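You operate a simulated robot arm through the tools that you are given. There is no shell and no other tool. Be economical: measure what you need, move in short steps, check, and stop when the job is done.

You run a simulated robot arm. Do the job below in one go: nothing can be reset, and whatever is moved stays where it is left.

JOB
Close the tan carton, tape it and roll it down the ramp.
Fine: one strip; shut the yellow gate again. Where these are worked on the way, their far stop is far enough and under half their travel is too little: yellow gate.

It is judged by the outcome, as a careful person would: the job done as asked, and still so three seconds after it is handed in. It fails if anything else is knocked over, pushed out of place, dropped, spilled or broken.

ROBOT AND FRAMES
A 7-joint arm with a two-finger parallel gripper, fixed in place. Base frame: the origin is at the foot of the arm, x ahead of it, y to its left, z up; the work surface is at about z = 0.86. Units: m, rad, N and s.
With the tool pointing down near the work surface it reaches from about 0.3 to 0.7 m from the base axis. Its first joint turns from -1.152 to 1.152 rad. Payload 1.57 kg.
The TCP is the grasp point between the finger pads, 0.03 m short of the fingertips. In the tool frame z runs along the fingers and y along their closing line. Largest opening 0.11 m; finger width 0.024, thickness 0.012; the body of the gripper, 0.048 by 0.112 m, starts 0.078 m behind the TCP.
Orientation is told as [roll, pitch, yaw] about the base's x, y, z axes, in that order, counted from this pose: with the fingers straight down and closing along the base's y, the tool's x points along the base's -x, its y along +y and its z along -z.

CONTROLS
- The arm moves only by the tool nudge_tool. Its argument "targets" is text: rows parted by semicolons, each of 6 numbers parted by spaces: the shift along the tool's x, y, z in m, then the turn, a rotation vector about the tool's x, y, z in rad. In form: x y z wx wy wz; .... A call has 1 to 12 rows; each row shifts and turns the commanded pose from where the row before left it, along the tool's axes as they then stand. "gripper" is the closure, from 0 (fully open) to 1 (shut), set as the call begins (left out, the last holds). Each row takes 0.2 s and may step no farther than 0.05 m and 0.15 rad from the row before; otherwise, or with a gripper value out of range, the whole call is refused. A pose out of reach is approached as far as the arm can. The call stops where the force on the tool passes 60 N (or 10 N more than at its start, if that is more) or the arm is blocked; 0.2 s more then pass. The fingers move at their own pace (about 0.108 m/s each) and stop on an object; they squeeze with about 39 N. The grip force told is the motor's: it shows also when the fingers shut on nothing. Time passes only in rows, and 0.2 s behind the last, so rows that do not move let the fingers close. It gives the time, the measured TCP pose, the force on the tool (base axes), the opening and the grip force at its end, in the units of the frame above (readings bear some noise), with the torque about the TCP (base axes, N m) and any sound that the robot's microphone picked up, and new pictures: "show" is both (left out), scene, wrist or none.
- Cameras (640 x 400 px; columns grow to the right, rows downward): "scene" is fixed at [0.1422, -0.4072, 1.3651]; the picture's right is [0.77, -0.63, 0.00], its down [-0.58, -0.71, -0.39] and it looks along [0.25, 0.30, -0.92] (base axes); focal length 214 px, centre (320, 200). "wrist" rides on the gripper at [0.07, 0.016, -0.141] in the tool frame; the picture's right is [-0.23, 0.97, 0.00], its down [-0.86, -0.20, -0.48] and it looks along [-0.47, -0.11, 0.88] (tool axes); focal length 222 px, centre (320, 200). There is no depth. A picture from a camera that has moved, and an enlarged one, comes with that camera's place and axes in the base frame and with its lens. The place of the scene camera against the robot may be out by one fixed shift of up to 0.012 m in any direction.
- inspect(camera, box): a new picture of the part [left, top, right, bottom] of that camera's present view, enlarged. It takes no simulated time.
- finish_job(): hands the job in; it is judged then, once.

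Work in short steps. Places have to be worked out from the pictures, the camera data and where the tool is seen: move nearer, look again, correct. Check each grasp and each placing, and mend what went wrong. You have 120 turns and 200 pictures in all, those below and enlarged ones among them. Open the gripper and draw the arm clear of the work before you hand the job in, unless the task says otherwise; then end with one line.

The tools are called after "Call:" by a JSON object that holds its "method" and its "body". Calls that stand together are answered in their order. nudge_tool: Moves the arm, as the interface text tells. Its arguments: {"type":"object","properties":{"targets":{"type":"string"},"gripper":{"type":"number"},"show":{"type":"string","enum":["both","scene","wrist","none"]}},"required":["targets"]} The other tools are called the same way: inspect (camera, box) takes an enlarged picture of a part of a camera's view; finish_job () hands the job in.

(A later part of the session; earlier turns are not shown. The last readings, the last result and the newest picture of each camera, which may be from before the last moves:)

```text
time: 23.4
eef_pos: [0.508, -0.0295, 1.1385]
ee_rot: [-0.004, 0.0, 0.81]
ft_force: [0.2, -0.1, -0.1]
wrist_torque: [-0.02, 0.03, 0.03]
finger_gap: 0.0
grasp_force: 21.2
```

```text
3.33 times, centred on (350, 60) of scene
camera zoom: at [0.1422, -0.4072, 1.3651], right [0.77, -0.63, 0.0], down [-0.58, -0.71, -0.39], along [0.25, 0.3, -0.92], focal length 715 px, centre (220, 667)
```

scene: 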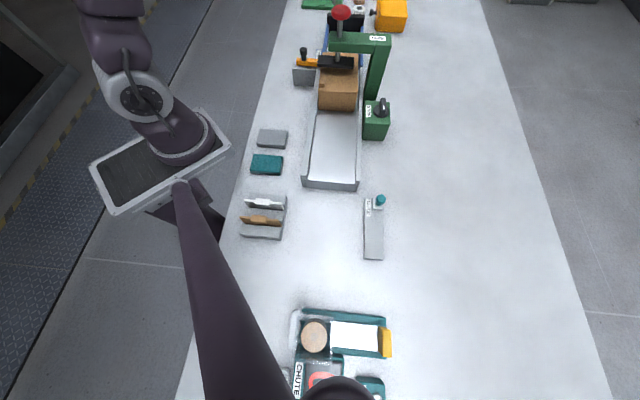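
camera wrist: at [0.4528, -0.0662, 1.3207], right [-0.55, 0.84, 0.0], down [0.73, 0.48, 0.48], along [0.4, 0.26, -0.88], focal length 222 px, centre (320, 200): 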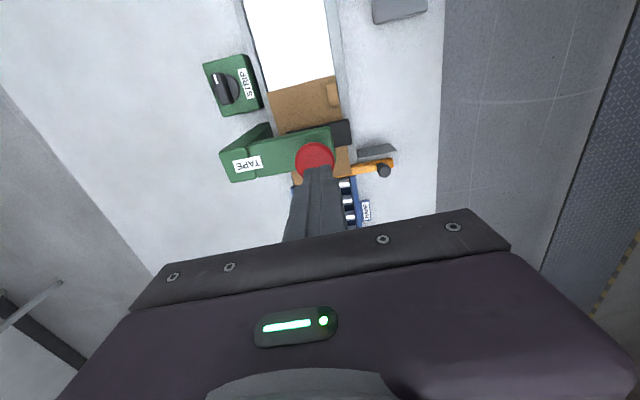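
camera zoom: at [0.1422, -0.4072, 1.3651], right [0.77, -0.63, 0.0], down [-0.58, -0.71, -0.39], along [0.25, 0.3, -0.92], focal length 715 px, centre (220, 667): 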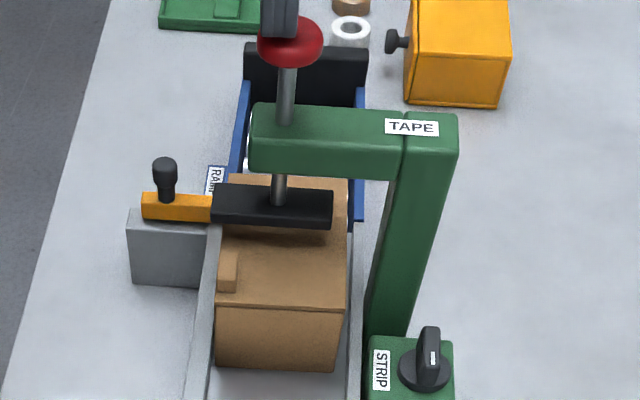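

Call:
{"method": "nudge_tool", "body": {"targets": "0 -0.005 0.004 0 0 0;0 0 0.005 0 0 0;0 0 0.005 0 0 0;0 0 0.005 0 0 0", "show": "none"}}

Call:
{"method": "inspect", "body": {"camera": "scene", "box": [270, 0, 430, 120]}}

```text
time: 24.4
eef_pos: [0.514, -0.0337, 1.1186]
ee_rot: [-0.005, -0.001, 0.811]
ft_force: [0.9, -0.9, 3.4]
wrist_torque: [0.0, 0.01, 0.0]
finger_gap: 0.0
grasp_force: 21.1
```

```text
3.33 times, centred on (350, 60) of scene
camera zoom: at [0.1422, -0.4072, 1.3651], right [0.77, -0.63, 0.0], down [-0.58, -0.71, -0.39], along [0.25, 0.3, -0.92], focal length 715 px, centre (220, 667)
```

zoom: 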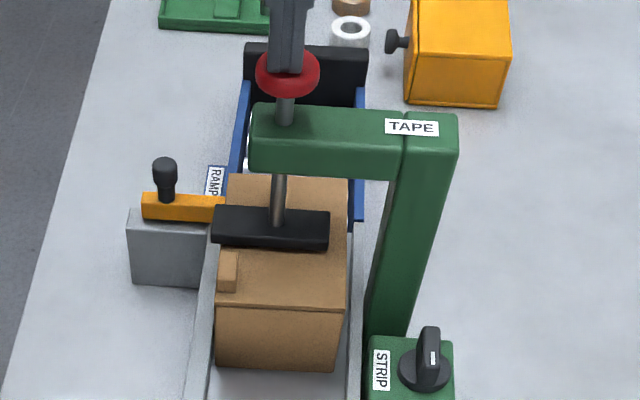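

The plunger is going down smoothly at 3 N. I continue to its stop.

Call:
{"method": "nudge_tool", "body": {"targets": "0 0 0.004 0 0 0;0 0 0.004 0 0 0;0 0 0.004 0 0 0", "show": "none"}}

Call:
{"method": "inspect", "body": {"camera": "scene", "box": [270, 0, 430, 120]}}

```text
time: 25.1
eef_pos: [0.5131, -0.0338, 1.1155]
ee_rot: [-0.01, -0.005, 0.811]
ft_force: [-11.6, 2.5, 21.3]
wrist_torque: [-0.02, 0.51, -0.01]
finger_gap: 0.0
grasp_force: 21.4
stopped in row 3: the force on the tool passed its limit at 69 N (the readings are from after the stop); the commanded pose is now the measured one
```

```text
3.33 times, centred on (350, 60) of scene
camera zoom: at [0.1415, -0.4071, 1.3652], right [0.77, -0.63, 0.0], down [-0.58, -0.71, -0.39], along [0.25, 0.3, -0.92], focal length 715 px, centre (220, 667)
```

zoom: 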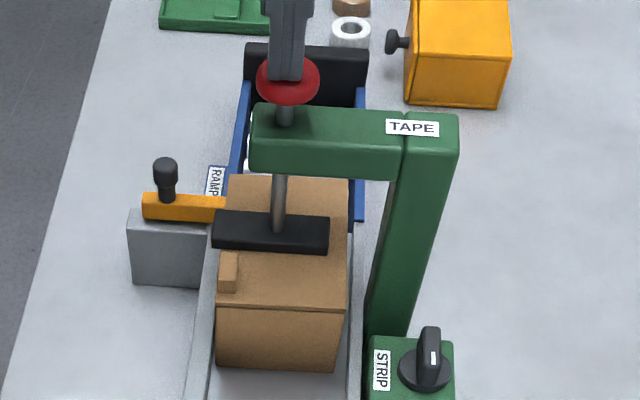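

Bottomed out firmly with no sound. I release and check for a strip.

Call:
{"method": "nudge_tool", "body": {"targets": "0 0 -0.03 0 0 0;0 0 -0.04 0 0 0;0 0.04 0 0 0 0;0 0.04 0 0 0 0;-0.03 0.04 0 0 0 0;-0.04 0 0 0 0 0", "show": "wrist"}}

Call:
{"method": "inspect", "body": {"camera": "scene", "box": [270, 0, 430, 120]}}

Call:
{"method": "inspect", "body": {"camera": "wrist", "box": [140, 60, 340, 200]}}

```text
time: 26.5
eef_pos: [0.4753, 0.1, 1.1824]
ee_rot: [-0.009, -0.004, 0.81]
ft_force: [-0.2, -0.3, -0.3]
wrist_torque: [-0.02, 0.01, -0.01]
finger_gap: 0.0
grasp_force: 21.1
camera wrist: at [0.4147, 0.0606, 1.3237], right [-0.55, 0.84, -0.01], down [0.73, 0.48, 0.48], along [0.41, 0.26, -0.87], focal length 222 px, centre (320, 200)
```

wrist: 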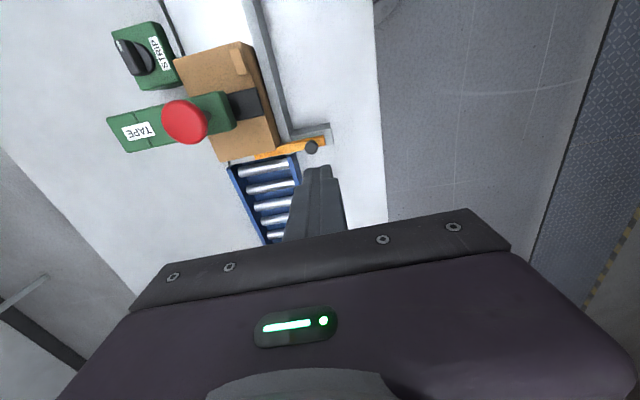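

```text
3.33 times, centred on (350, 60) of scene
camera zoom: at [0.1422, -0.4072, 1.3651], right [0.77, -0.63, 0.0], down [-0.58, -0.71, -0.39], along [0.25, 0.3, -0.92], focal length 715 px, centre (220, 667)
```

zoom: 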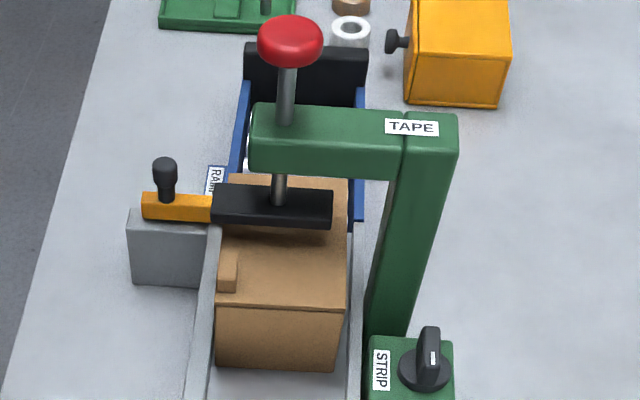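

```text
2.86 times, centred on (240, 130) of wrist
camera zoom: at [0.4147, 0.0606, 1.3237], right [-0.55, 0.84, -0.01], down [0.73, 0.48, 0.48], along [0.41, 0.26, -0.87], focal length 635 px, centre (549, 400)
```

zoom: 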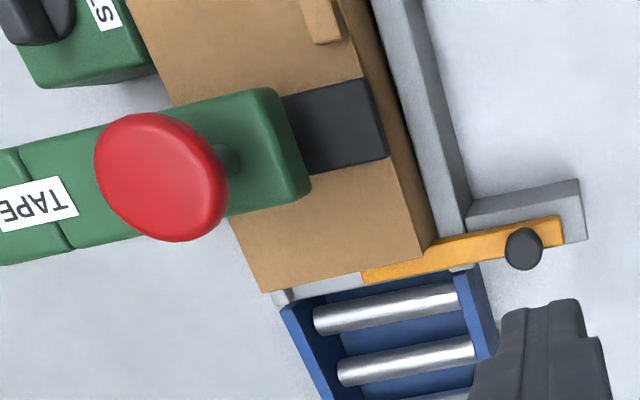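

No strip was laid: the top is bare where the shoe touched, so the STRIP selector evidently has to feed one first. Its fin is parallel to the bed, so my current yaw can grip it. I go above it with fingers half open.

Call:
{"method": "nudge_tool", "body": {"targets": "0.0277 -0.0392 0 0 0 0;0.0277 -0.0392 0 0 0 0;0.0277 -0.0392 0 0 0 0;0.0277 -0.0392 0 0 0 0;0.0277 -0.0392 0 0 0 0;0.0277 -0.0392 0 0 0 0;0 0 0.04 0 0 0;0 0 0.04 0 0 0", "gripper": 0.4}}

Call:
{"method": "inspect", "body": {"camera": "wrist", "box": [220, 80, 420, 220]}}

Call:
{"method": "inspect", "body": {"camera": "scene", "box": [320, 50, 448, 150]}}

```text
time: 28.3
eef_pos: [0.5296, -0.1796, 1.1059]
ee_rot: [-0.009, -0.006, 0.811]
ft_force: [-0.4, 0.0, 0.0]
wrist_torque: [0.02, 0.06, 0.02]
finger_gap: 0.0661
grasp_force: 0.0
camera wrist: at [0.469, -0.2193, 1.2456], right [-0.55, 0.84, -0.01], down [0.73, 0.48, 0.48], along [0.41, 0.26, -0.87], focal length 222 px, centre (320, 200)
```

scene: 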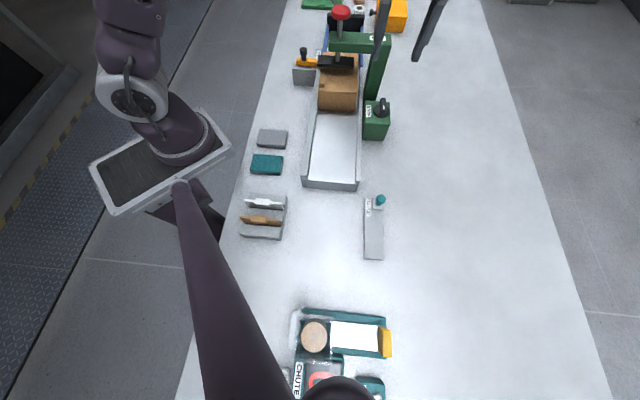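
wrist: 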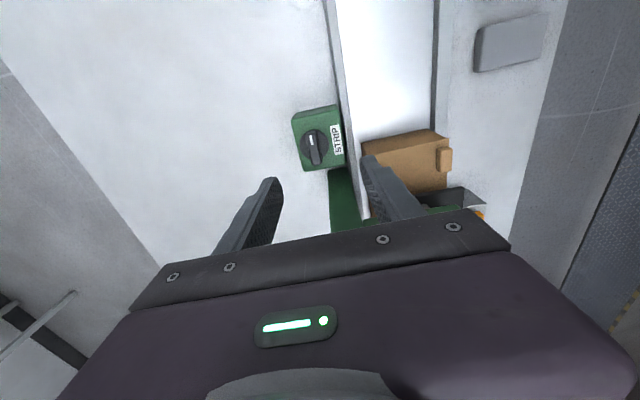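

```text
2.86 times, centred on (320, 150) of wrist
camera zoom: at [0.469, -0.2193, 1.2456], right [-0.55, 0.84, -0.01], down [0.73, 0.48, 0.48], along [0.41, 0.26, -0.87], focal length 635 px, centre (320, 343)
```

zoom: 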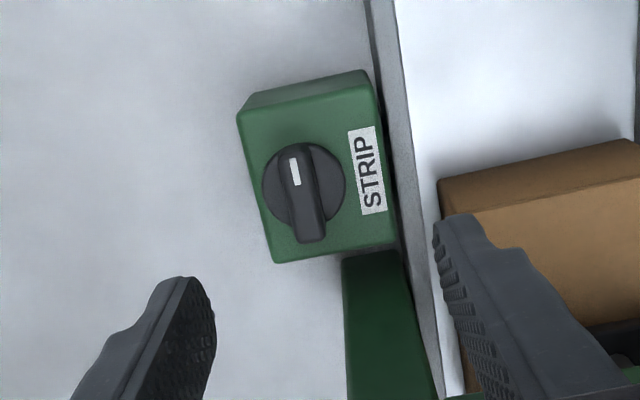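

```text
4.00 times, centred on (384, 100) of scene
camera zoom: at [0.1422, -0.4072, 1.3651], right [0.77, -0.63, 0.0], down [-0.58, -0.71, -0.39], along [0.25, 0.3, -0.92], focal length 858 px, centre (64, 600)
```

zoom: 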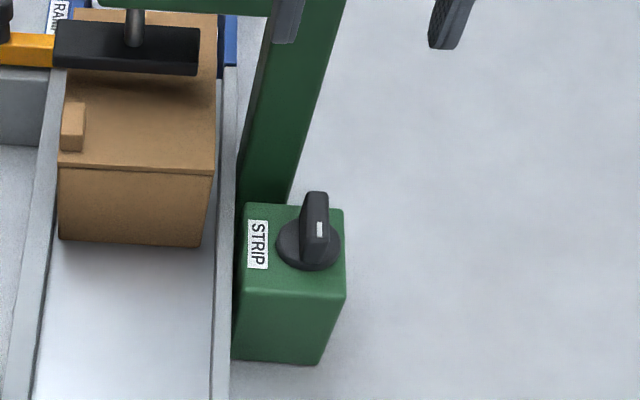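

Refining, the knob axis is about 1 cm further along −x/−y of the tool and the fin top is near z≈0.965. I shift and come down part-way.

Call:
{"method": "nudge_tool", "body": {"targets": "-0.01 -0.009 0.03 0 0 0;0 0 0.04 0 0 0;0 0 0.025 0 0 0"}}

Call:
{"method": "inspect", "body": {"camera": "wrist", "box": [240, 100, 400, 220]}}

Call:
{"method": "inspect", "body": {"camera": "scene", "box": [320, 50, 448, 150]}}

```text
time: 29.1
eef_pos: [0.5461, -0.1805, 1.0093]
ee_rot: [-0.013, -0.005, 0.811]
ft_force: [0.3, -0.5, -0.4]
wrist_torque: [0.01, 0.01, -0.02]
finger_gap: 0.066
grasp_force: 0.1
camera wrist: at [0.4847, -0.2191, 1.1506], right [-0.55, 0.84, -0.01], down [0.73, 0.48, 0.48], along [0.41, 0.26, -0.87], focal length 222 px, centre (320, 200)
```

scene: 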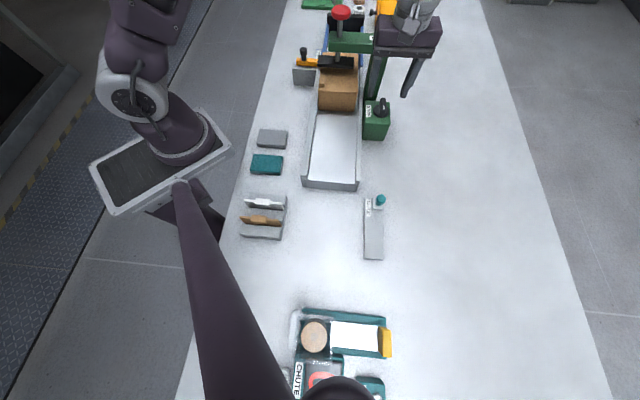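
wrist: 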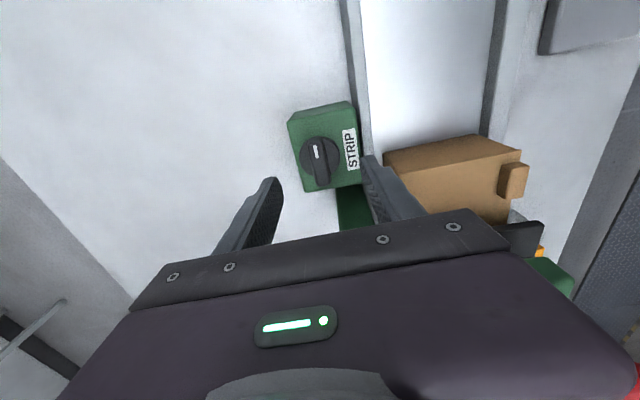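

```text
3.33 times, centred on (320, 160) of wrist
camera zoom: at [0.4847, -0.2191, 1.1506], right [-0.55, 0.84, -0.01], down [0.73, 0.48, 0.48], along [0.41, 0.26, -0.87], focal length 740 px, centre (320, 333)
```

zoom: 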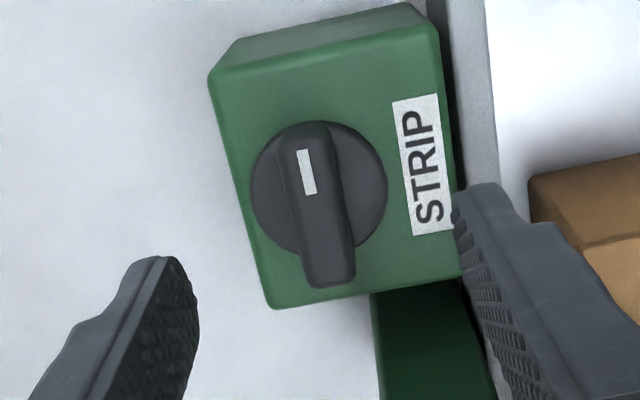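

```text
4.00 times, centred on (384, 100) of scene
camera zoom: at [0.1422, -0.4072, 1.3651], right [0.77, -0.63, 0.0], down [-0.58, -0.71, -0.39], along [0.25, 0.3, -0.92], focal length 858 px, centre (64, 600)
```

zoom: 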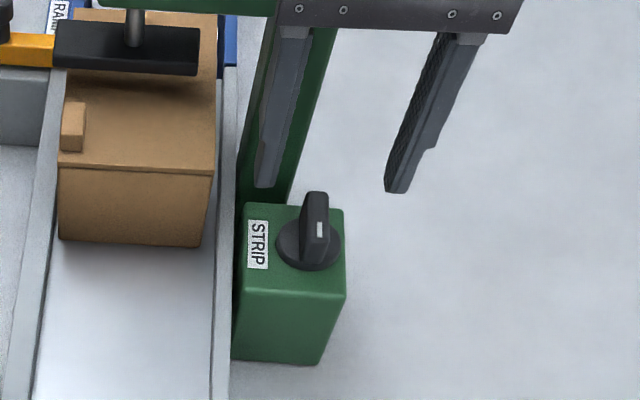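

Alignment looks good in both views. I descend to put the tips beside the fin, then close.

Call:
{"method": "nudge_tool", "body": {"targets": "0.003 0 0.015 0 0 0;0 0 0.01 0 0 0;0 0 0.007 0 0 0", "show": "none"}}

Call:
{"method": "inspect", "body": {"camera": "wrist", "box": [240, 100, 400, 220]}}

Call:
{"method": "inspect", "body": {"camera": "scene", "box": [320, 50, 448, 150]}}

```text
time: 29.9
eef_pos: [0.5434, -0.1828, 0.9782]
ee_rot: [-0.013, -0.005, 0.809]
ft_force: [1.0, 0.4, -0.2]
wrist_torque: [0.0, -0.02, -0.01]
finger_gap: 0.0661
grasp_force: 0.0
```

```text
3.33 times, centred on (320, 160) of wrist
camera zoom: at [0.4826, -0.2224, 1.1188], right [-0.55, 0.84, -0.01], down [0.73, 0.48, 0.48], along [0.41, 0.26, -0.87], focal length 740 px, centre (320, 333)
```

zoom: 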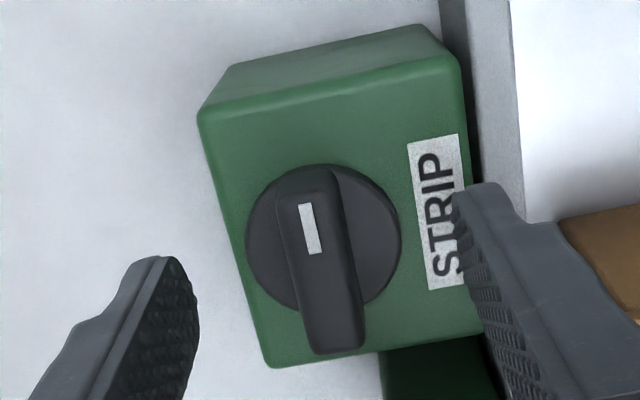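

```text
4.00 times, centred on (384, 100) of scene
camera zoom: at [0.1422, -0.4072, 1.3651], right [0.77, -0.63, 0.0], down [-0.58, -0.71, -0.39], along [0.25, 0.3, -0.92], focal length 858 px, centre (64, 600)
```

zoom: 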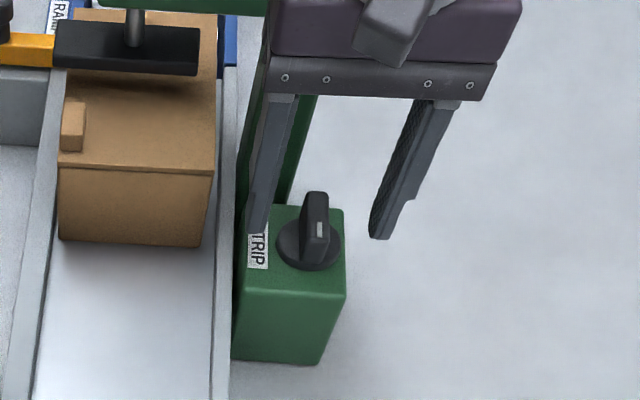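

Call:
{"method": "nudge_tool", "body": {"targets": "0 0 0.003 0 0 0;0 0 0 0 0 0;0 0 0 0 0 0;0 0 0 0 0 0", "gripper": 1, "show": "none"}}

Call:
{"method": "inspect", "body": {"camera": "wrist", "box": [240, 100, 400, 220]}}

Call:
{"method": "inspect", "body": {"camera": "scene", "box": [320, 50, 448, 150]}}

```text
time: 30.9
eef_pos: [0.5431, -0.1837, 0.9756]
ee_rot: [-0.01, -0.006, 0.809]
ft_force: [-2.5, 1.3, 5.7]
wrist_torque: [0.34, 0.26, -0.71]
finger_gap: 0.0149
grasp_force: 31.1
```

```text
3.33 times, centred on (320, 160) of wrist
camera zoom: at [0.4823, -0.2225, 1.1161], right [-0.55, 0.84, -0.01], down [0.73, 0.48, 0.48], along [0.41, 0.26, -0.87], focal length 740 px, centre (320, 333)
```

zoom: 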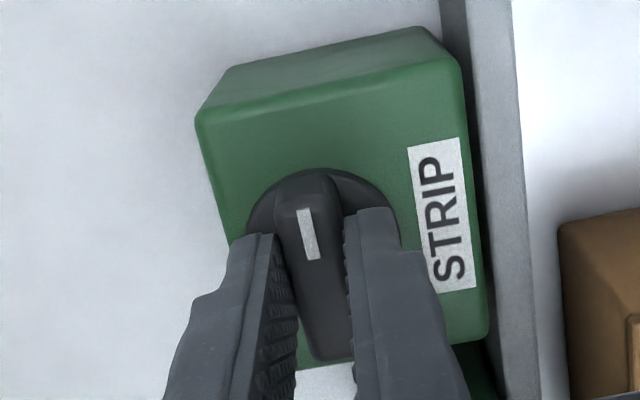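

```text
4.00 times, centred on (384, 100) of scene
camera zoom: at [0.1421, -0.4071, 1.3652], right [0.77, -0.63, 0.0], down [-0.58, -0.71, -0.39], along [0.25, 0.3, -0.92], focal length 858 px, centre (64, 600)
```

zoom: 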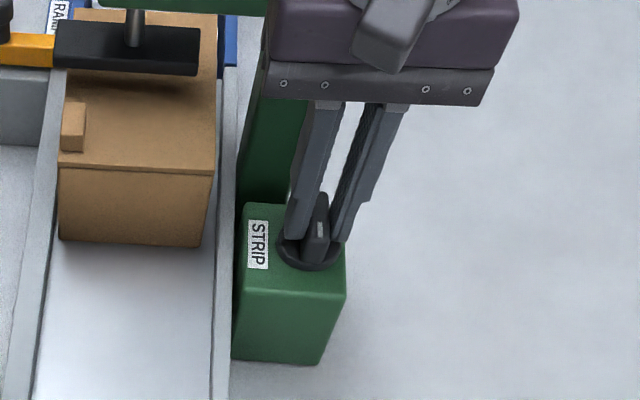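

Fin is gripped (15 mm). I turn it gently clockwise seen from above and feel for resistance or clicks.

Call:
{"method": "nudge_tool", "body": {"targets": "0 0 -0.002 0 0 0.08;0 0 0 0 0 0.1;0 0 0 0 0 0.1", "show": "none"}}

Call:
{"method": "inspect", "body": {"camera": "wrist", "box": [240, 100, 400, 220]}}

```text
time: 31.7
eef_pos: [0.5418, -0.183, 0.9755]
ee_rot: [-0.005, -0.005, 0.529]
ft_force: [0.0, 4.1, -22.6]
wrist_torque: [0.39, 0.23, 0.07]
finger_gap: 0.0145
grasp_force: 30.9
```

```text
3.33 times, centred on (320, 160) of wrist
camera zoom: at [0.4737, -0.2043, 1.1171], right [-0.29, 0.96, 0.0], down [0.83, 0.26, 0.49], along [0.46, 0.14, -0.87], focal length 740 px, centre (320, 333)
```

zoom: 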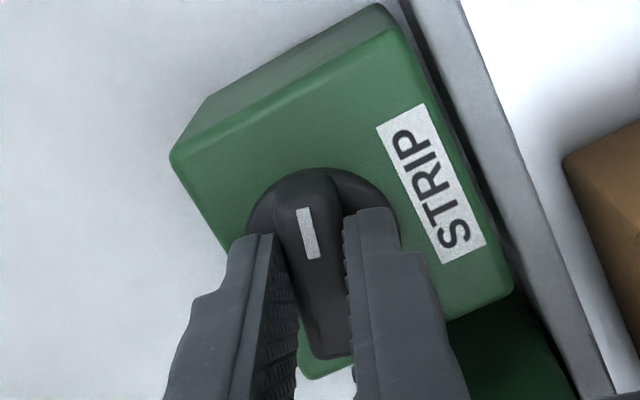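

It turns freely with the fingers. I take off the upward pull and keep turning.

Call:
{"method": "nudge_tool", "body": {"targets": "0 0 0.002 0 0 0.1;0 0 0 0 0 0.1;0 0 0 0 0 0.1;0 0 0 0 0 0.1", "show": "none"}}

Call:
{"method": "inspect", "body": {"camera": "wrist", "box": [240, 100, 400, 220]}}

Call:
{"method": "inspect", "body": {"camera": "scene", "box": [270, 0, 430, 120]}}

```text
time: 32.7
eef_pos: [0.5438, -0.1822, 0.9755]
ee_rot: [-0.001, -0.011, 0.13]
ft_force: [-17.6, 25.8, 17.9]
wrist_torque: [0.89, 0.44, 0.07]
finger_gap: 0.0153
grasp_force: 30.7
```

```text
3.33 times, centred on (320, 160) of wrist
camera zoom: at [0.471, -0.1748, 1.116], right [0.1, 0.99, 0.0], down [0.87, -0.09, 0.49], along [0.49, -0.05, -0.87], focal length 740 px, centre (320, 333)
```

zoom: 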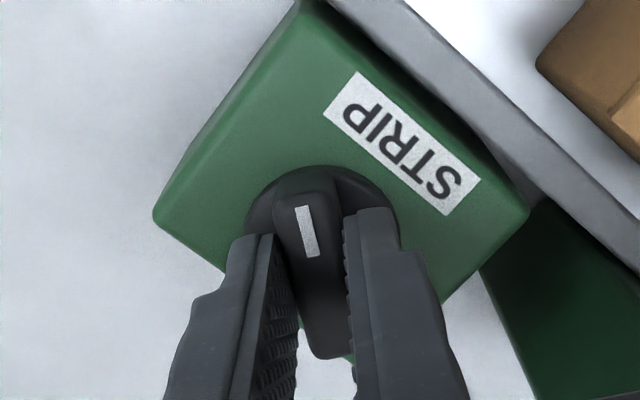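

```text
3.33 times, centred on (350, 60) of scene
camera zoom: at [0.1415, -0.4064, 1.3655], right [0.77, -0.63, 0.0], down [-0.58, -0.71, -0.39], along [0.25, 0.3, -0.92], focal length 715 px, centre (220, 667)
```

zoom: 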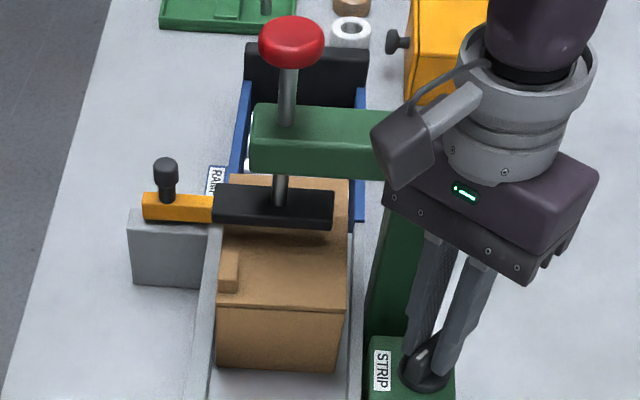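

The knob follows; the sideways force means I'm slightly off its axis, so I relieve that while continuing toward a quarter turn.

Call:
{"method": "nudge_tool", "body": {"targets": "0.001 0.002 0 0 0 0;0 0 0 0 0 0.1;0 0 0 0 0 0.1;0 0 0 0 0 0.1", "show": "none"}}

```text
time: 33.7
eef_pos: [0.5433, -0.1802, 0.9758]
ee_rot: [-0.002, -0.016, -0.17]
ft_force: [9.4, 13.2, 1.6]
wrist_torque: [0.42, -0.05, 0.02]
finger_gap: 0.0147
grasp_force: 31.2
```

Call:
{"method": "nudge_tool", "body": {"targets": "-0.0007 0.001 0 0 0 0.05;0 0 0 0 0 0.1;0 0 0 0 0 0.1;0 0 0 0 0 0.1", "show": "none"}}

Call:
{"method": "inspect", "body": {"camera": "wrist", "box": [240, 100, 400, 220]}}

Call:
{"method": "inspect", "body": {"camera": "scene", "box": [270, 0, 430, 120]}}

```text
time: 34.7
eef_pos: [0.5445, -0.1805, 0.9739]
ee_rot: [0.004, -0.012, -0.521]
ft_force: [5.9, 19.2, 7.5]
wrist_torque: [0.16, -0.33, 0.06]
finger_gap: 0.0149
grasp_force: 31.2
```

```text
3.33 times, centred on (320, 160) of wrist
camera zoom: at [0.49, -0.1319, 1.1158], right [0.68, 0.73, 0.01], down [0.64, -0.6, 0.49], along [0.36, -0.33, -0.87], focal length 740 px, centre (320, 333)
```

zoom: 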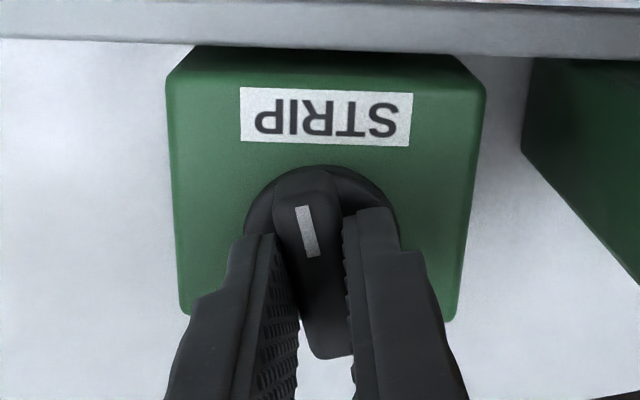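

```text
3.33 times, centred on (350, 60) of scene
camera zoom: at [0.1422, -0.4066, 1.3653], right [0.77, -0.63, 0.0], down [-0.58, -0.71, -0.39], along [0.25, 0.3, -0.92], focal length 715 px, centre (220, 667)
```

zoom: 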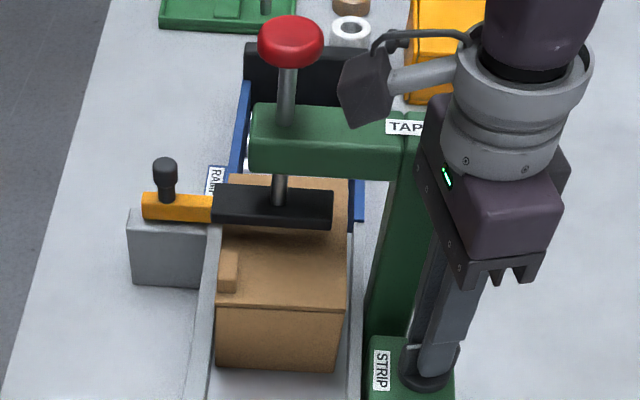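

Call:
{"method": "nudge_tool", "body": {"targets": "0 0.001 0 0 0 0.08;0 0 0 0 0 0.08;0 0 0 0 0 0.08", "show": "none"}}

Call:
{"method": "inspect", "body": {"camera": "scene", "box": [270, 0, 430, 120]}}

```text
time: 35.5
eef_pos: [0.5439, -0.1793, 0.9746]
ee_rot: [0.004, -0.011, -0.762]
ft_force: [1.9, 12.7, -0.1]
wrist_torque: [-0.38, -0.46, 0.05]
finger_gap: 0.0151
grasp_force: 30.5
```

```text
3.33 times, centred on (350, 60) of scene
camera zoom: at [0.1422, -0.4068, 1.3653], right [0.77, -0.63, 0.0], down [-0.58, -0.71, -0.39], along [0.25, 0.3, -0.92], focal length 715 px, centre (220, 667)
```

zoom: 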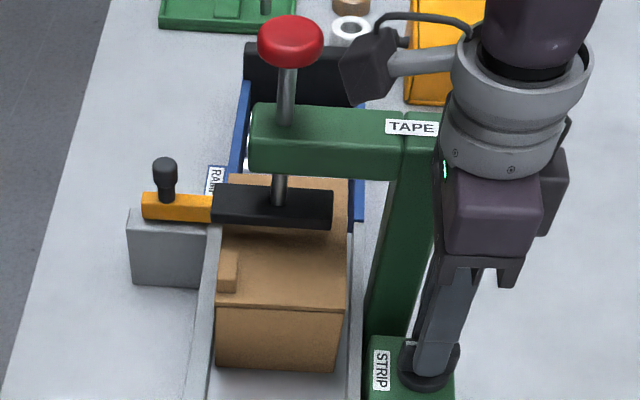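

A quarter turn is done without a stop. I probe a little further for an end stop.

Call:
{"method": "nudge_tool", "body": {"targets": "0 0.001 0 0 0 0.08;0 0 0 0 0 0.08;0 0 0 0 0 0.08", "show": "none"}}

Call:
{"method": "inspect", "body": {"camera": "wrist", "box": [240, 100, 400, 220]}}

Call:
{"method": "inspect", "body": {"camera": "scene", "box": [290, 30, 386, 90]}}

```text
time: 36.3
eef_pos: [0.5448, -0.181, 0.9757]
ee_rot: [0.005, -0.011, -1.001]
ft_force: [-4.1, 2.4, -3.5]
wrist_torque: [-0.84, -0.2, -0.02]
finger_gap: 0.0148
grasp_force: 31.1
```

```text
3.33 times, centred on (320, 160) of wrist
camera zoom: at [0.5194, -0.1123, 1.1159], right [0.94, 0.33, 0.01], down [0.29, -0.83, 0.49], along [0.17, -0.46, -0.87], focal length 740 px, centre (320, 333)
```

zoom: 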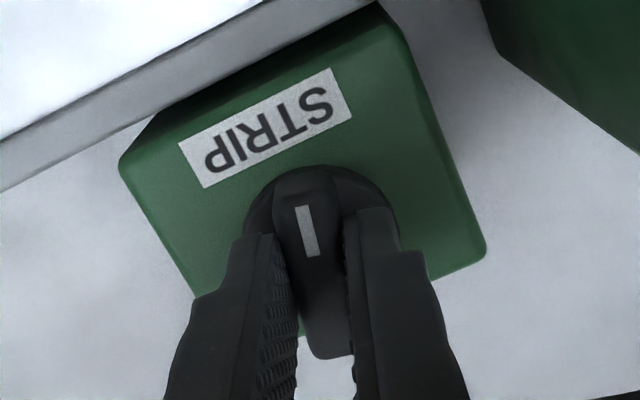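

```text
6.67 times, centred on (338, 60) of scene
camera zoom: at [0.1422, -0.4071, 1.3652], right [0.77, -0.63, 0.0], down [-0.58, -0.71, -0.39], along [0.25, 0.3, -0.92], focal length 1430 px, centre (200, 1133)
```

zoom: 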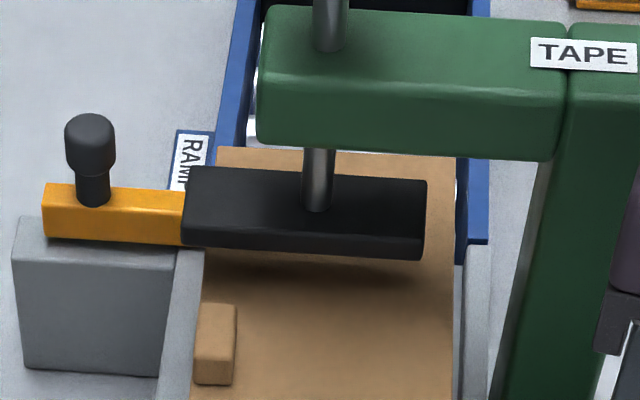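

No stop within 104°, and nothing shows outside. I let go of the knob, lift and return the yaw, then check it and press again.

Call:
{"method": "nudge_tool", "body": {"targets": "0 0 0 0 0 0;0 0 -0.045 0 0 0;0 0 -0.045 0 0 0;0 0 -0.045 0 0 0;0 0 -0.045 0 0 0;0 0 -0.025 0 0 -0.1", "gripper": 0.5, "show": "none"}}

Call:
{"method": "nudge_tool", "body": {"targets": "0 0 0 0 0 -0.145;0 0 0 0 0 -0.145;0 0 0 0 0 -0.145;0 0 0 0 0 -0.145;0 0 0 0 0 -0.145;0 0 0 0 0 -0.145;0 0 0 0 0 -0.145;0 0 0 0 0 -0.145;0 0 0 0 0 -0.145;0 0 0 0 0 -0.145;0 0 0 0 0 -0.145;0 0 0 0 0 -0.115", "gripper": 1}}

Call:
{"method": "inspect", "body": {"camera": "wrist", "box": [220, 80, 420, 220]}}

```text
time: 37.7
eef_pos: [0.5422, -0.1776, 1.1813]
ee_rot: [0.006, -0.012, -0.898]
ft_force: [-0.1, -0.3, 0.7]
wrist_torque: [0.0, 0.03, 0.01]
finger_gap: 0.0548
grasp_force: 0.2
```

```text
time: 40.3
eef_pos: [0.541, -0.1793, 1.1806]
ee_rot: [-0.01, -0.005, 0.813]
ft_force: [0.6, 0.4, -0.4]
wrist_torque: [-0.01, -0.02, 0.0]
finger_gap: 0.0001
grasp_force: 21.5
camera wrist: at [0.4808, -0.2182, 1.3214], right [-0.55, 0.83, -0.01], down [0.73, 0.49, 0.48], along [0.41, 0.26, -0.87], focal length 222 px, centre (320, 200)
```

scene: 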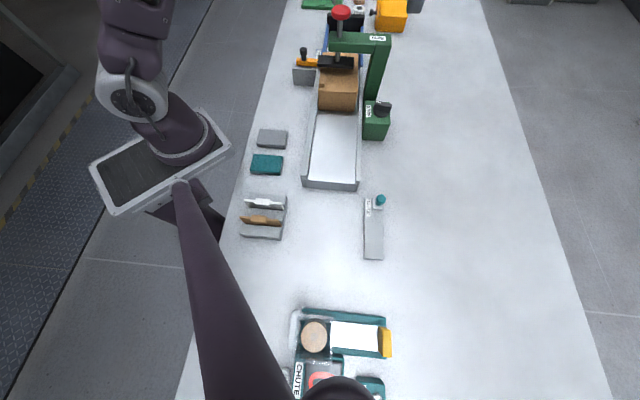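
wrist: 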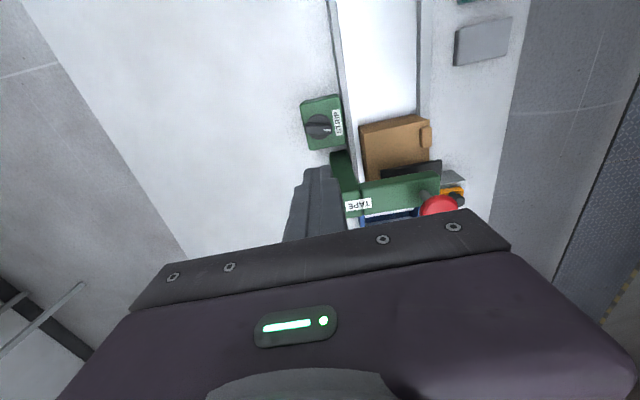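

```text
2.86 times, centred on (320, 150) of wrist
camera zoom: at [0.4808, -0.2182, 1.3214], right [-0.55, 0.83, -0.01], down [0.73, 0.49, 0.48], along [0.41, 0.26, -0.87], focal length 635 px, centre (320, 343)
```

zoom: 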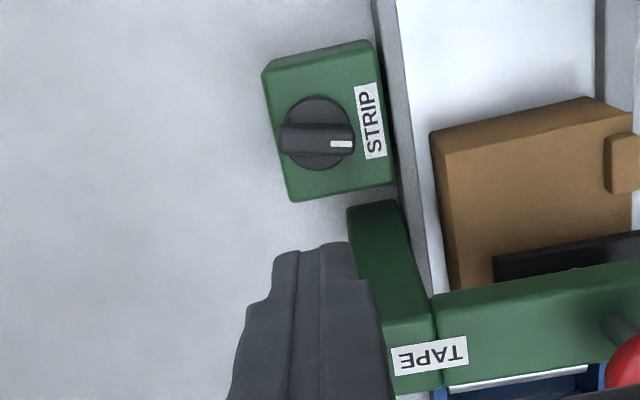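

The selector now sits with its mark exactly on STRIP, a quarter-turn position. I move over the red knob and press once more.

Call:
{"method": "nudge_tool", "body": {"targets": "-0.017 0.0255 0 0 0 0;-0.017 0.0255 0 0 0 0;-0.017 0.0255 0 0 0 0;-0.017 0.0255 0 0 0 0;-0.014 0.0245 0.03 0 0 0", "show": "none"}}

Call:
{"method": "inspect", "body": {"camera": "scene", "box": [270, 0, 430, 120]}}

Call:
{"method": "inspect", "body": {"camera": "wrist", "box": [220, 100, 420, 240]}}

```text
time: 41.5
eef_pos: [0.5068, -0.0305, 1.1484]
ee_rot: [-0.01, -0.004, 0.81]
ft_force: [0.1, 0.1, 0.3]
wrist_torque: [-0.02, -0.01, -0.03]
finger_gap: 0.0002
grasp_force: 21.5
```

```text
3.33 times, centred on (350, 60) of scene
camera zoom: at [0.1422, -0.4072, 1.3651], right [0.77, -0.63, 0.0], down [-0.58, -0.71, -0.39], along [0.25, 0.3, -0.92], focal length 715 px, centre (220, 667)
```

zoom: 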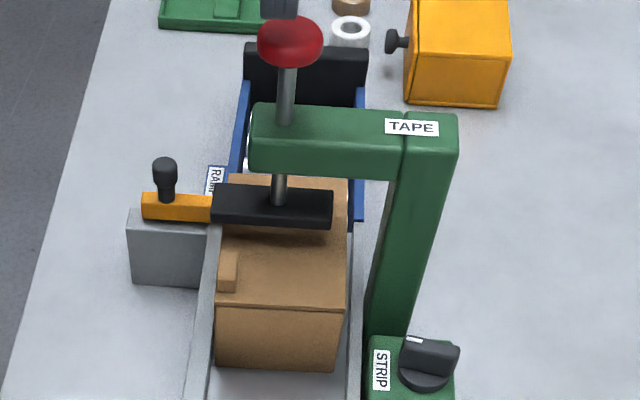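

```text
2.86 times, centred on (320, 170) of wrist
camera zoom: at [0.4453, -0.0703, 1.2892], right [-0.55, 0.84, -0.01], down [0.73, 0.48, 0.48], along [0.41, 0.26, -0.87], focal length 635 px, centre (320, 286)
```

zoom: 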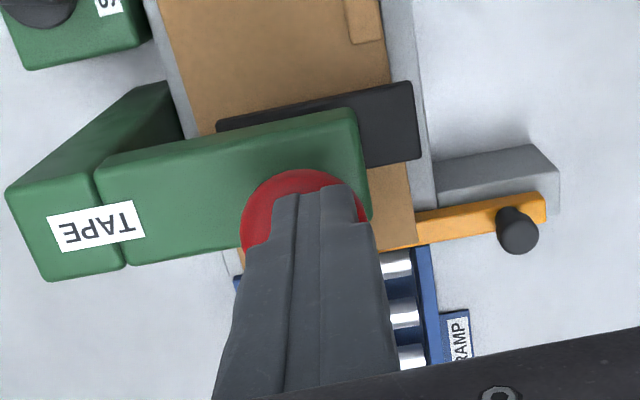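

Call:
{"method": "nudge_tool", "body": {"targets": "0 -0.007 0.01 0 0 0;0 0 0.01 0 0 0;0 0 0.008 0 0 0;0 0 0.004 0 0 0;0 0 0.003 0 0 0;0 0 0.002 0 0 0", "show": "none"}}

Call:
{"method": "inspect", "body": {"camera": "scene", "box": [290, 20, 386, 100]}}

```text
time: 42.9
eef_pos: [0.5118, -0.0361, 1.115]
ee_rot: [-0.019, -0.009, 0.81]
ft_force: [-10.0, 6.4, 56.9]
wrist_torque: [-0.06, 0.71, -0.37]
finger_gap: 0.0
grasp_force: 21.4
```

```text
5.00 times, centred on (338, 60) of scene
camera zoom: at [0.141, -0.4069, 1.3654], right [0.77, -0.63, 0.0], down [-0.58, -0.71, -0.39], along [0.25, 0.3, -0.92], focal length 1072 px, centre (230, 900)
```

zoom: 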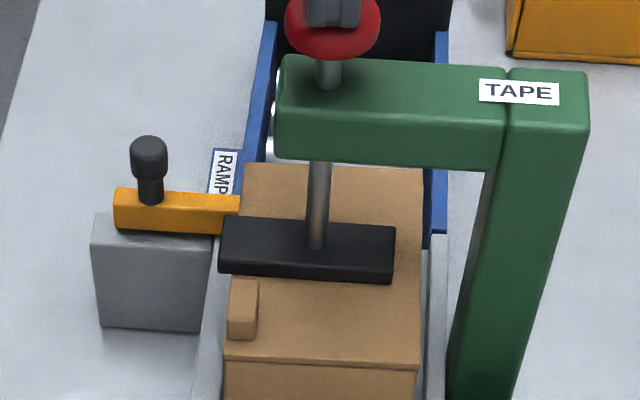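

Bottomed at 57 N. I lift off and inspect the carton top.

Call:
{"method": "nudge_tool", "body": {"targets": "0 0 -0.03 0 0 0;0 0 -0.04 0 0 0;0 0.04 0 0 0 0;0 0.04 0 0 0 0;-0.03 0.04 0 0 0 0;-0.04 0 0 0 0 0", "show": "none"}}

Call:
{"method": "inspect", "body": {"camera": "scene", "box": [290, 20, 386, 100]}}

Call:
{"method": "inspect", "body": {"camera": "wrist", "box": [140, 60, 340, 200]}}

```text
time: 44.3
eef_pos: [0.4748, 0.0982, 1.1799]
ee_rot: [-0.01, -0.001, 0.809]
ft_force: [0.2, 0.3, -0.1]
wrist_torque: [0.0, 0.04, 0.02]
finger_gap: 0.0
grasp_force: 21.4
```

```text
5.00 times, centred on (338, 60) of scene
camera zoom: at [0.1422, -0.4072, 1.3651], right [0.77, -0.63, 0.0], down [-0.58, -0.71, -0.39], along [0.25, 0.3, -0.92], focal length 1072 px, centre (230, 900)
```

zoom: 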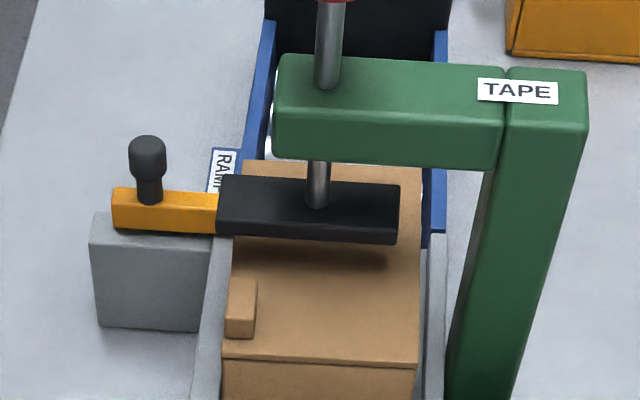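

```text
2.86 times, centred on (240, 130) of wrist
camera zoom: at [0.4138, 0.0597, 1.3215], right [-0.55, 0.84, -0.01], down [0.73, 0.48, 0.48], along [0.41, 0.26, -0.87], focal length 635 px, centre (549, 400)
```

zoom: 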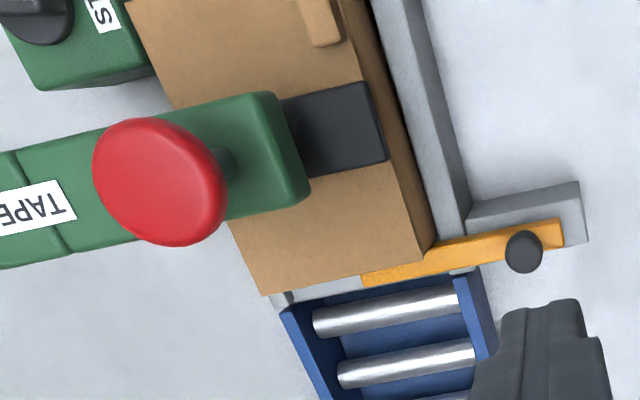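

Call:
{"method": "inspect", "body": {"camera": "scene", "box": [315, 45, 371, 80]}}

Call:
{"method": "inspect", "body": {"camera": "wrist", "box": [190, 70, 290, 170]}}

```text
11.43 times, centred on (343, 62) of scene
camera zoom: at [0.1422, -0.4072, 1.3651], right [0.77, -0.63, 0.0], down [-0.58, -0.71, -0.39], along [0.25, 0.3, -0.92], focal length 2451 px, centre (57, 1771)
```

zoom: 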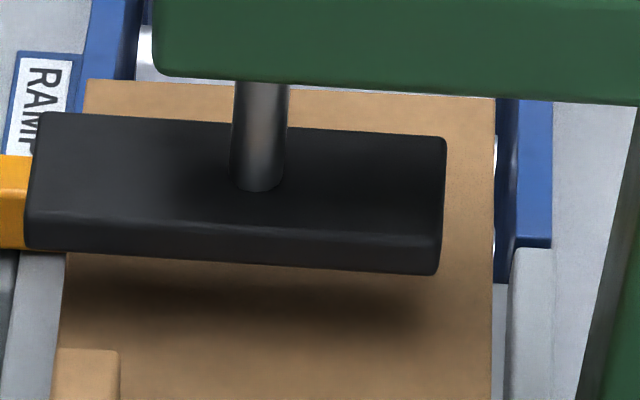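

```text
4.00 times, centred on (240, 120) of wrist
camera zoom: at [0.4138, 0.0597, 1.3215], right [-0.55, 0.84, -0.01], down [0.73, 0.48, 0.48], along [0.41, 0.26, -0.87], focal length 888 px, centre (640, 520)
```

zoom: 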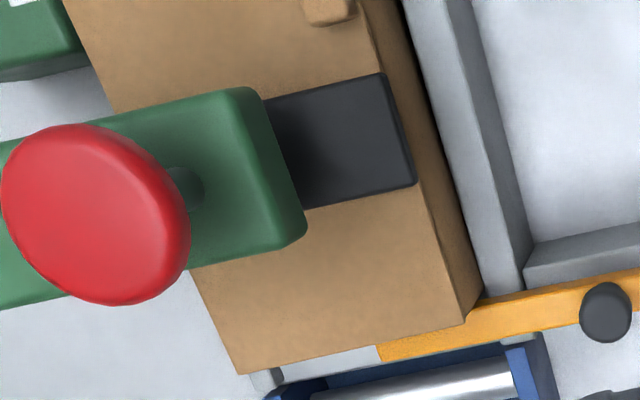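

Still no strip. Comparing with the box edges, the selector stayed at about 104°, so it's a free-turning dial that may have further to go. I'll re-grip it from the flipped side, away from the post, and turn it on to its stop.

Call:
{"method": "nudge_tool", "body": {"targets": "0.0253 -0.0405 0 0 0 0;0.0253 -0.0405 0 0 0 0;0.0253 -0.0405 0 0 0 0;0.0253 -0.0405 0 0 0 0;0.0253 -0.0405 0 0 0 0;0.0253 -0.0405 0 0 0 0", "gripper": 0.5, "show": "none"}}

Call:
{"method": "nudge_tool", "body": {"targets": "0 0 0 0 0 -0.148;0 0 0 0 0 -0.148;0 0 0 0 0 -0.148;0 0 0 0 0 -0.148;0 0 0 0 0 -0.148;0 0 0 0 0 -0.148;0 0 0 0 0 -0.148;0 0 0 0 0 -0.148;0 0 0 0 0 -0.148;0 0 0.02 0 0 0;0 0 0.04 0 0 0"}}

Call:
{"method": "inspect", "body": {"camera": "wrist", "box": [220, 80, 420, 220]}}

```text
time: 45.7
eef_pos: [0.5467, -0.1813, 1.1864]
ee_rot: [-0.014, -0.005, 0.811]
ft_force: [-0.2, 0.4, -0.5]
wrist_torque: [0.04, 0.0, -0.01]
finger_gap: 0.0551
grasp_force: 0.0
```

```text
time: 48.1
eef_pos: [0.5432, -0.1846, 1.1221]
ee_rot: [-0.007, 0.012, 2.14]
ft_force: [-0.2, 0.1, -0.5]
wrist_torque: [-0.04, 0.02, 0.02]
finger_gap: 0.0549
grasp_force: 0.1
camera wrist: at [0.5667, -0.2503, 1.2641], right [-0.94, -0.34, -0.01], down [-0.3, 0.83, 0.47], along [-0.15, 0.45, -0.88], focal length 222 px, centre (320, 200)
```

scene: 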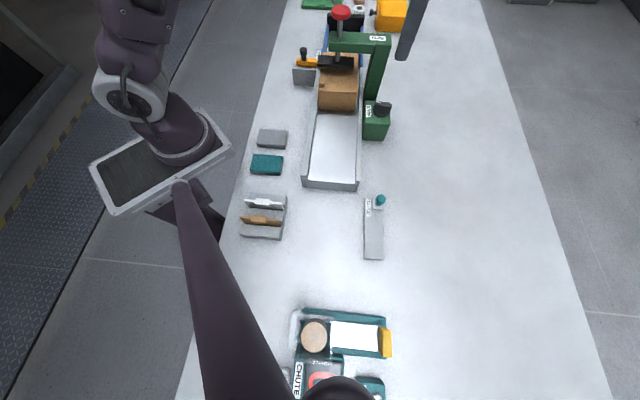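
wrist: 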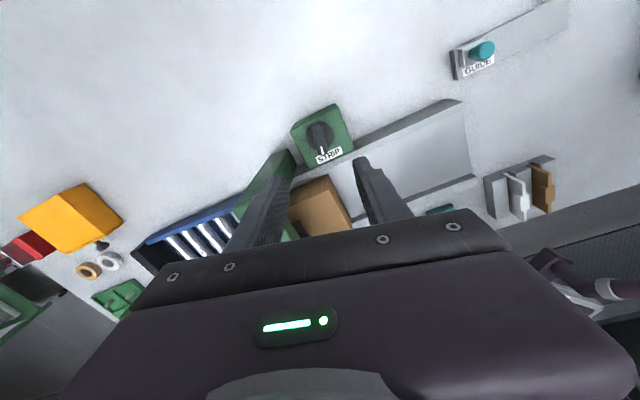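

```text
2.86 times, centred on (320, 150) of wrist
camera zoom: at [0.5667, -0.2503, 1.2641], right [-0.94, -0.34, -0.01], down [-0.3, 0.83, 0.47], along [-0.15, 0.45, -0.88], focal length 635 px, centre (320, 343)
```

zoom: 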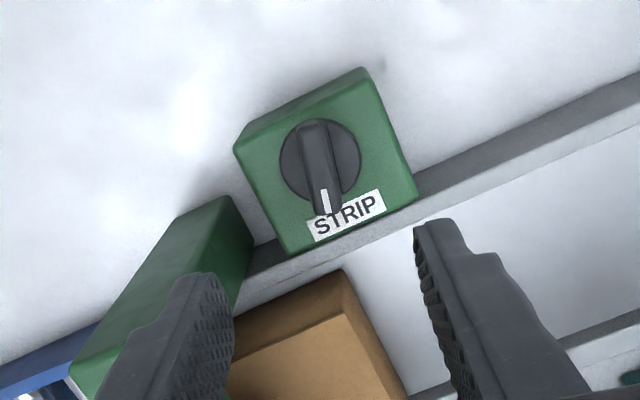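

Yaw 2.14 is reachable and the fin lines up with the fingers. I descend and grip.

Call:
{"method": "nudge_tool", "body": {"targets": "-0.003 -0.003 0.04 0 0 0;0 0 0.045 0 0 0;0 0 0.04 0 0 0;0 0 0.02 0 0 0", "show": "none"}}

Call:
{"method": "inspect", "body": {"camera": "wrist", "box": [240, 100, 400, 220]}}

```text
time: 49.1
eef_pos: [0.5464, -0.1791, 0.9779]
ee_rot: [-0.007, 0.01, 2.144]
ft_force: [0.7, -0.1, 0.4]
wrist_torque: [-0.02, -0.01, -0.02]
finger_gap: 0.0549
grasp_force: 0.1
```

```text
3.33 times, centred on (320, 160) of wrist
camera zoom: at [0.5695, -0.2466, 1.1189], right [-0.94, -0.34, -0.01], down [-0.3, 0.83, 0.47], along [-0.15, 0.45, -0.88], focal length 740 px, centre (320, 333)
```

zoom: 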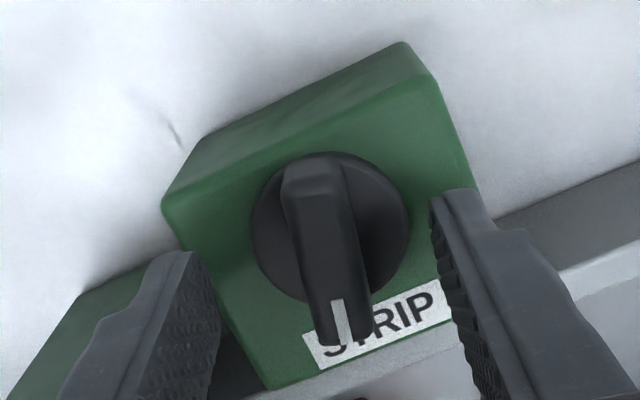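

Call:
{"method": "nudge_tool", "body": {"targets": "0 0.002 0.001 0 0 0;0 0 0 0 0 0;0 0 0 0 0 0;0 0 0 0 0 0.1;0 0 0 0 0 0.1", "gripper": 1, "show": "none"}}

Call:
{"method": "nudge_tool", "body": {"targets": "0 0 0 0 0 0.1;0 0 0 0 0 0.1;0 0 0 0 0 0.1", "show": "none"}}

Call:
{"method": "inspect", "body": {"camera": "wrist", "box": [240, 100, 400, 220]}}

```text
time: 50.3
eef_pos: [0.5446, -0.1805, 0.976]
ee_rot: [-0.005, 0.007, 1.941]
ft_force: [-8.6, -12.5, -14.3]
wrist_torque: [-1.0, 0.16, 0.02]
finger_gap: 0.0149
grasp_force: 30.9
```

```text
time: 51.1
eef_pos: [0.5444, -0.1804, 0.9757]
ee_rot: [-0.008, 0.006, 1.638]
ft_force: [-19.0, -21.3, -11.0]
wrist_torque: [-0.65, 0.78, -0.03]
finger_gap: 0.0153
grasp_force: 30.9
```

```text
3.33 times, centred on (320, 160) of wrist
camera zoom: at [0.5329, -0.2504, 1.1182], right [-0.99, 0.16, -0.01], down [0.14, 0.87, 0.48], along [0.08, 0.47, -0.88], focal length 740 px, centre (320, 333)
```

zoom: 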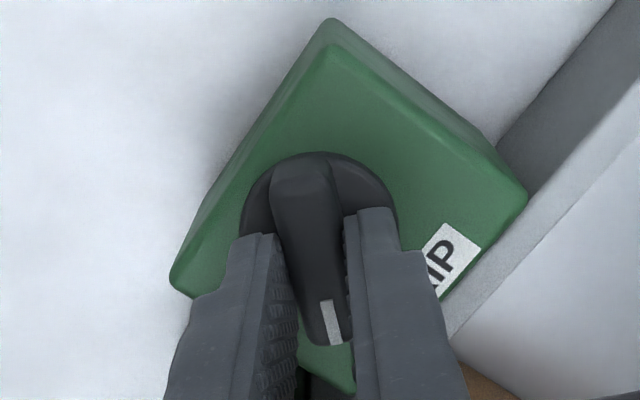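

Call:
{"method": "nudge_tool", "body": {"targets": "0.0015 0.0015 0.001 0 0 0.05;0 0 0 0 0 0.1;0 0 0 0 0 0.1;0 0 0 0 0 0.1", "show": "none"}}

Call:
{"method": "nudge_tool", "body": {"targets": "0 0 0 0 0 0.1;0 0 0 0 0 0.1;0 0 0 0 0 0.1;0 0 0 0 0 0.1", "show": "none"}}

Call:
{"method": "inspect", "body": {"camera": "wrist", "box": [240, 100, 400, 220]}}

Call:
{"method": "inspect", "body": {"camera": "scene", "box": [290, 20, 386, 100]}}

```text
time: 52.1
eef_pos: [0.5448, -0.1789, 0.9771]
ee_rot: [-0.013, 0.0, 1.291]
ft_force: [-3.9, -7.4, 0.4]
wrist_torque: [-0.81, 0.64, 0.02]
finger_gap: 0.0153
grasp_force: 30.4
```

```text
time: 53.1
eef_pos: [0.5449, -0.1796, 0.9766]
ee_rot: [-0.014, -0.007, 0.89]
ft_force: [9.2, -2.6, 6.9]
wrist_torque: [-0.37, 0.47, 0.02]
finger_gap: 0.0152
grasp_force: 30.7
```

```text
3.33 times, centred on (320, 160) of wrist
camera zoom: at [0.4879, -0.224, 1.1173], right [-0.61, 0.79, -0.01], down [0.69, 0.54, 0.49], along [0.39, 0.29, -0.87], focal length 740 px, centre (320, 333)
```

zoom: 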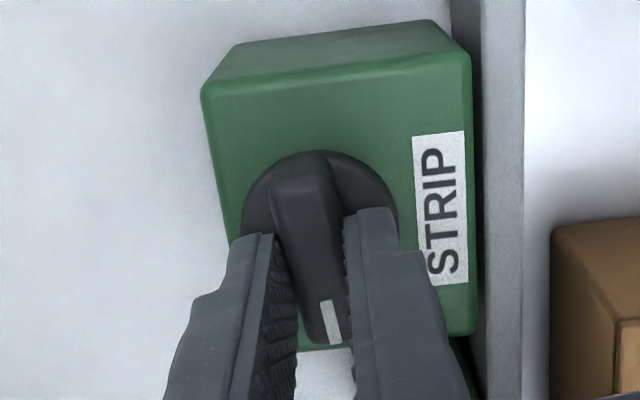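

```text
5.00 times, centred on (338, 60) of scene
camera zoom: at [0.1424, -0.4072, 1.3651], right [0.77, -0.63, 0.0], down [-0.58, -0.71, -0.39], along [0.25, 0.3, -0.92], focal length 1072 px, centre (230, 900)
```

zoom: 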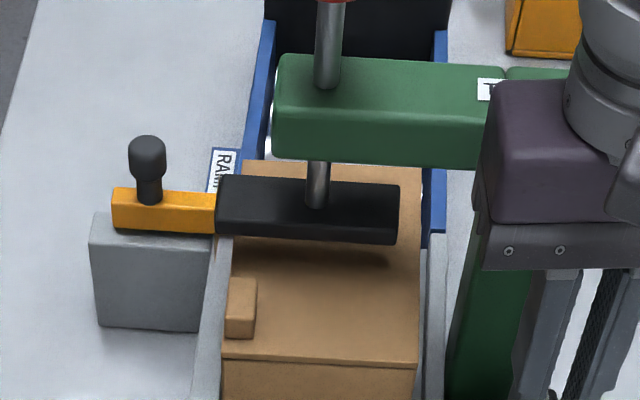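

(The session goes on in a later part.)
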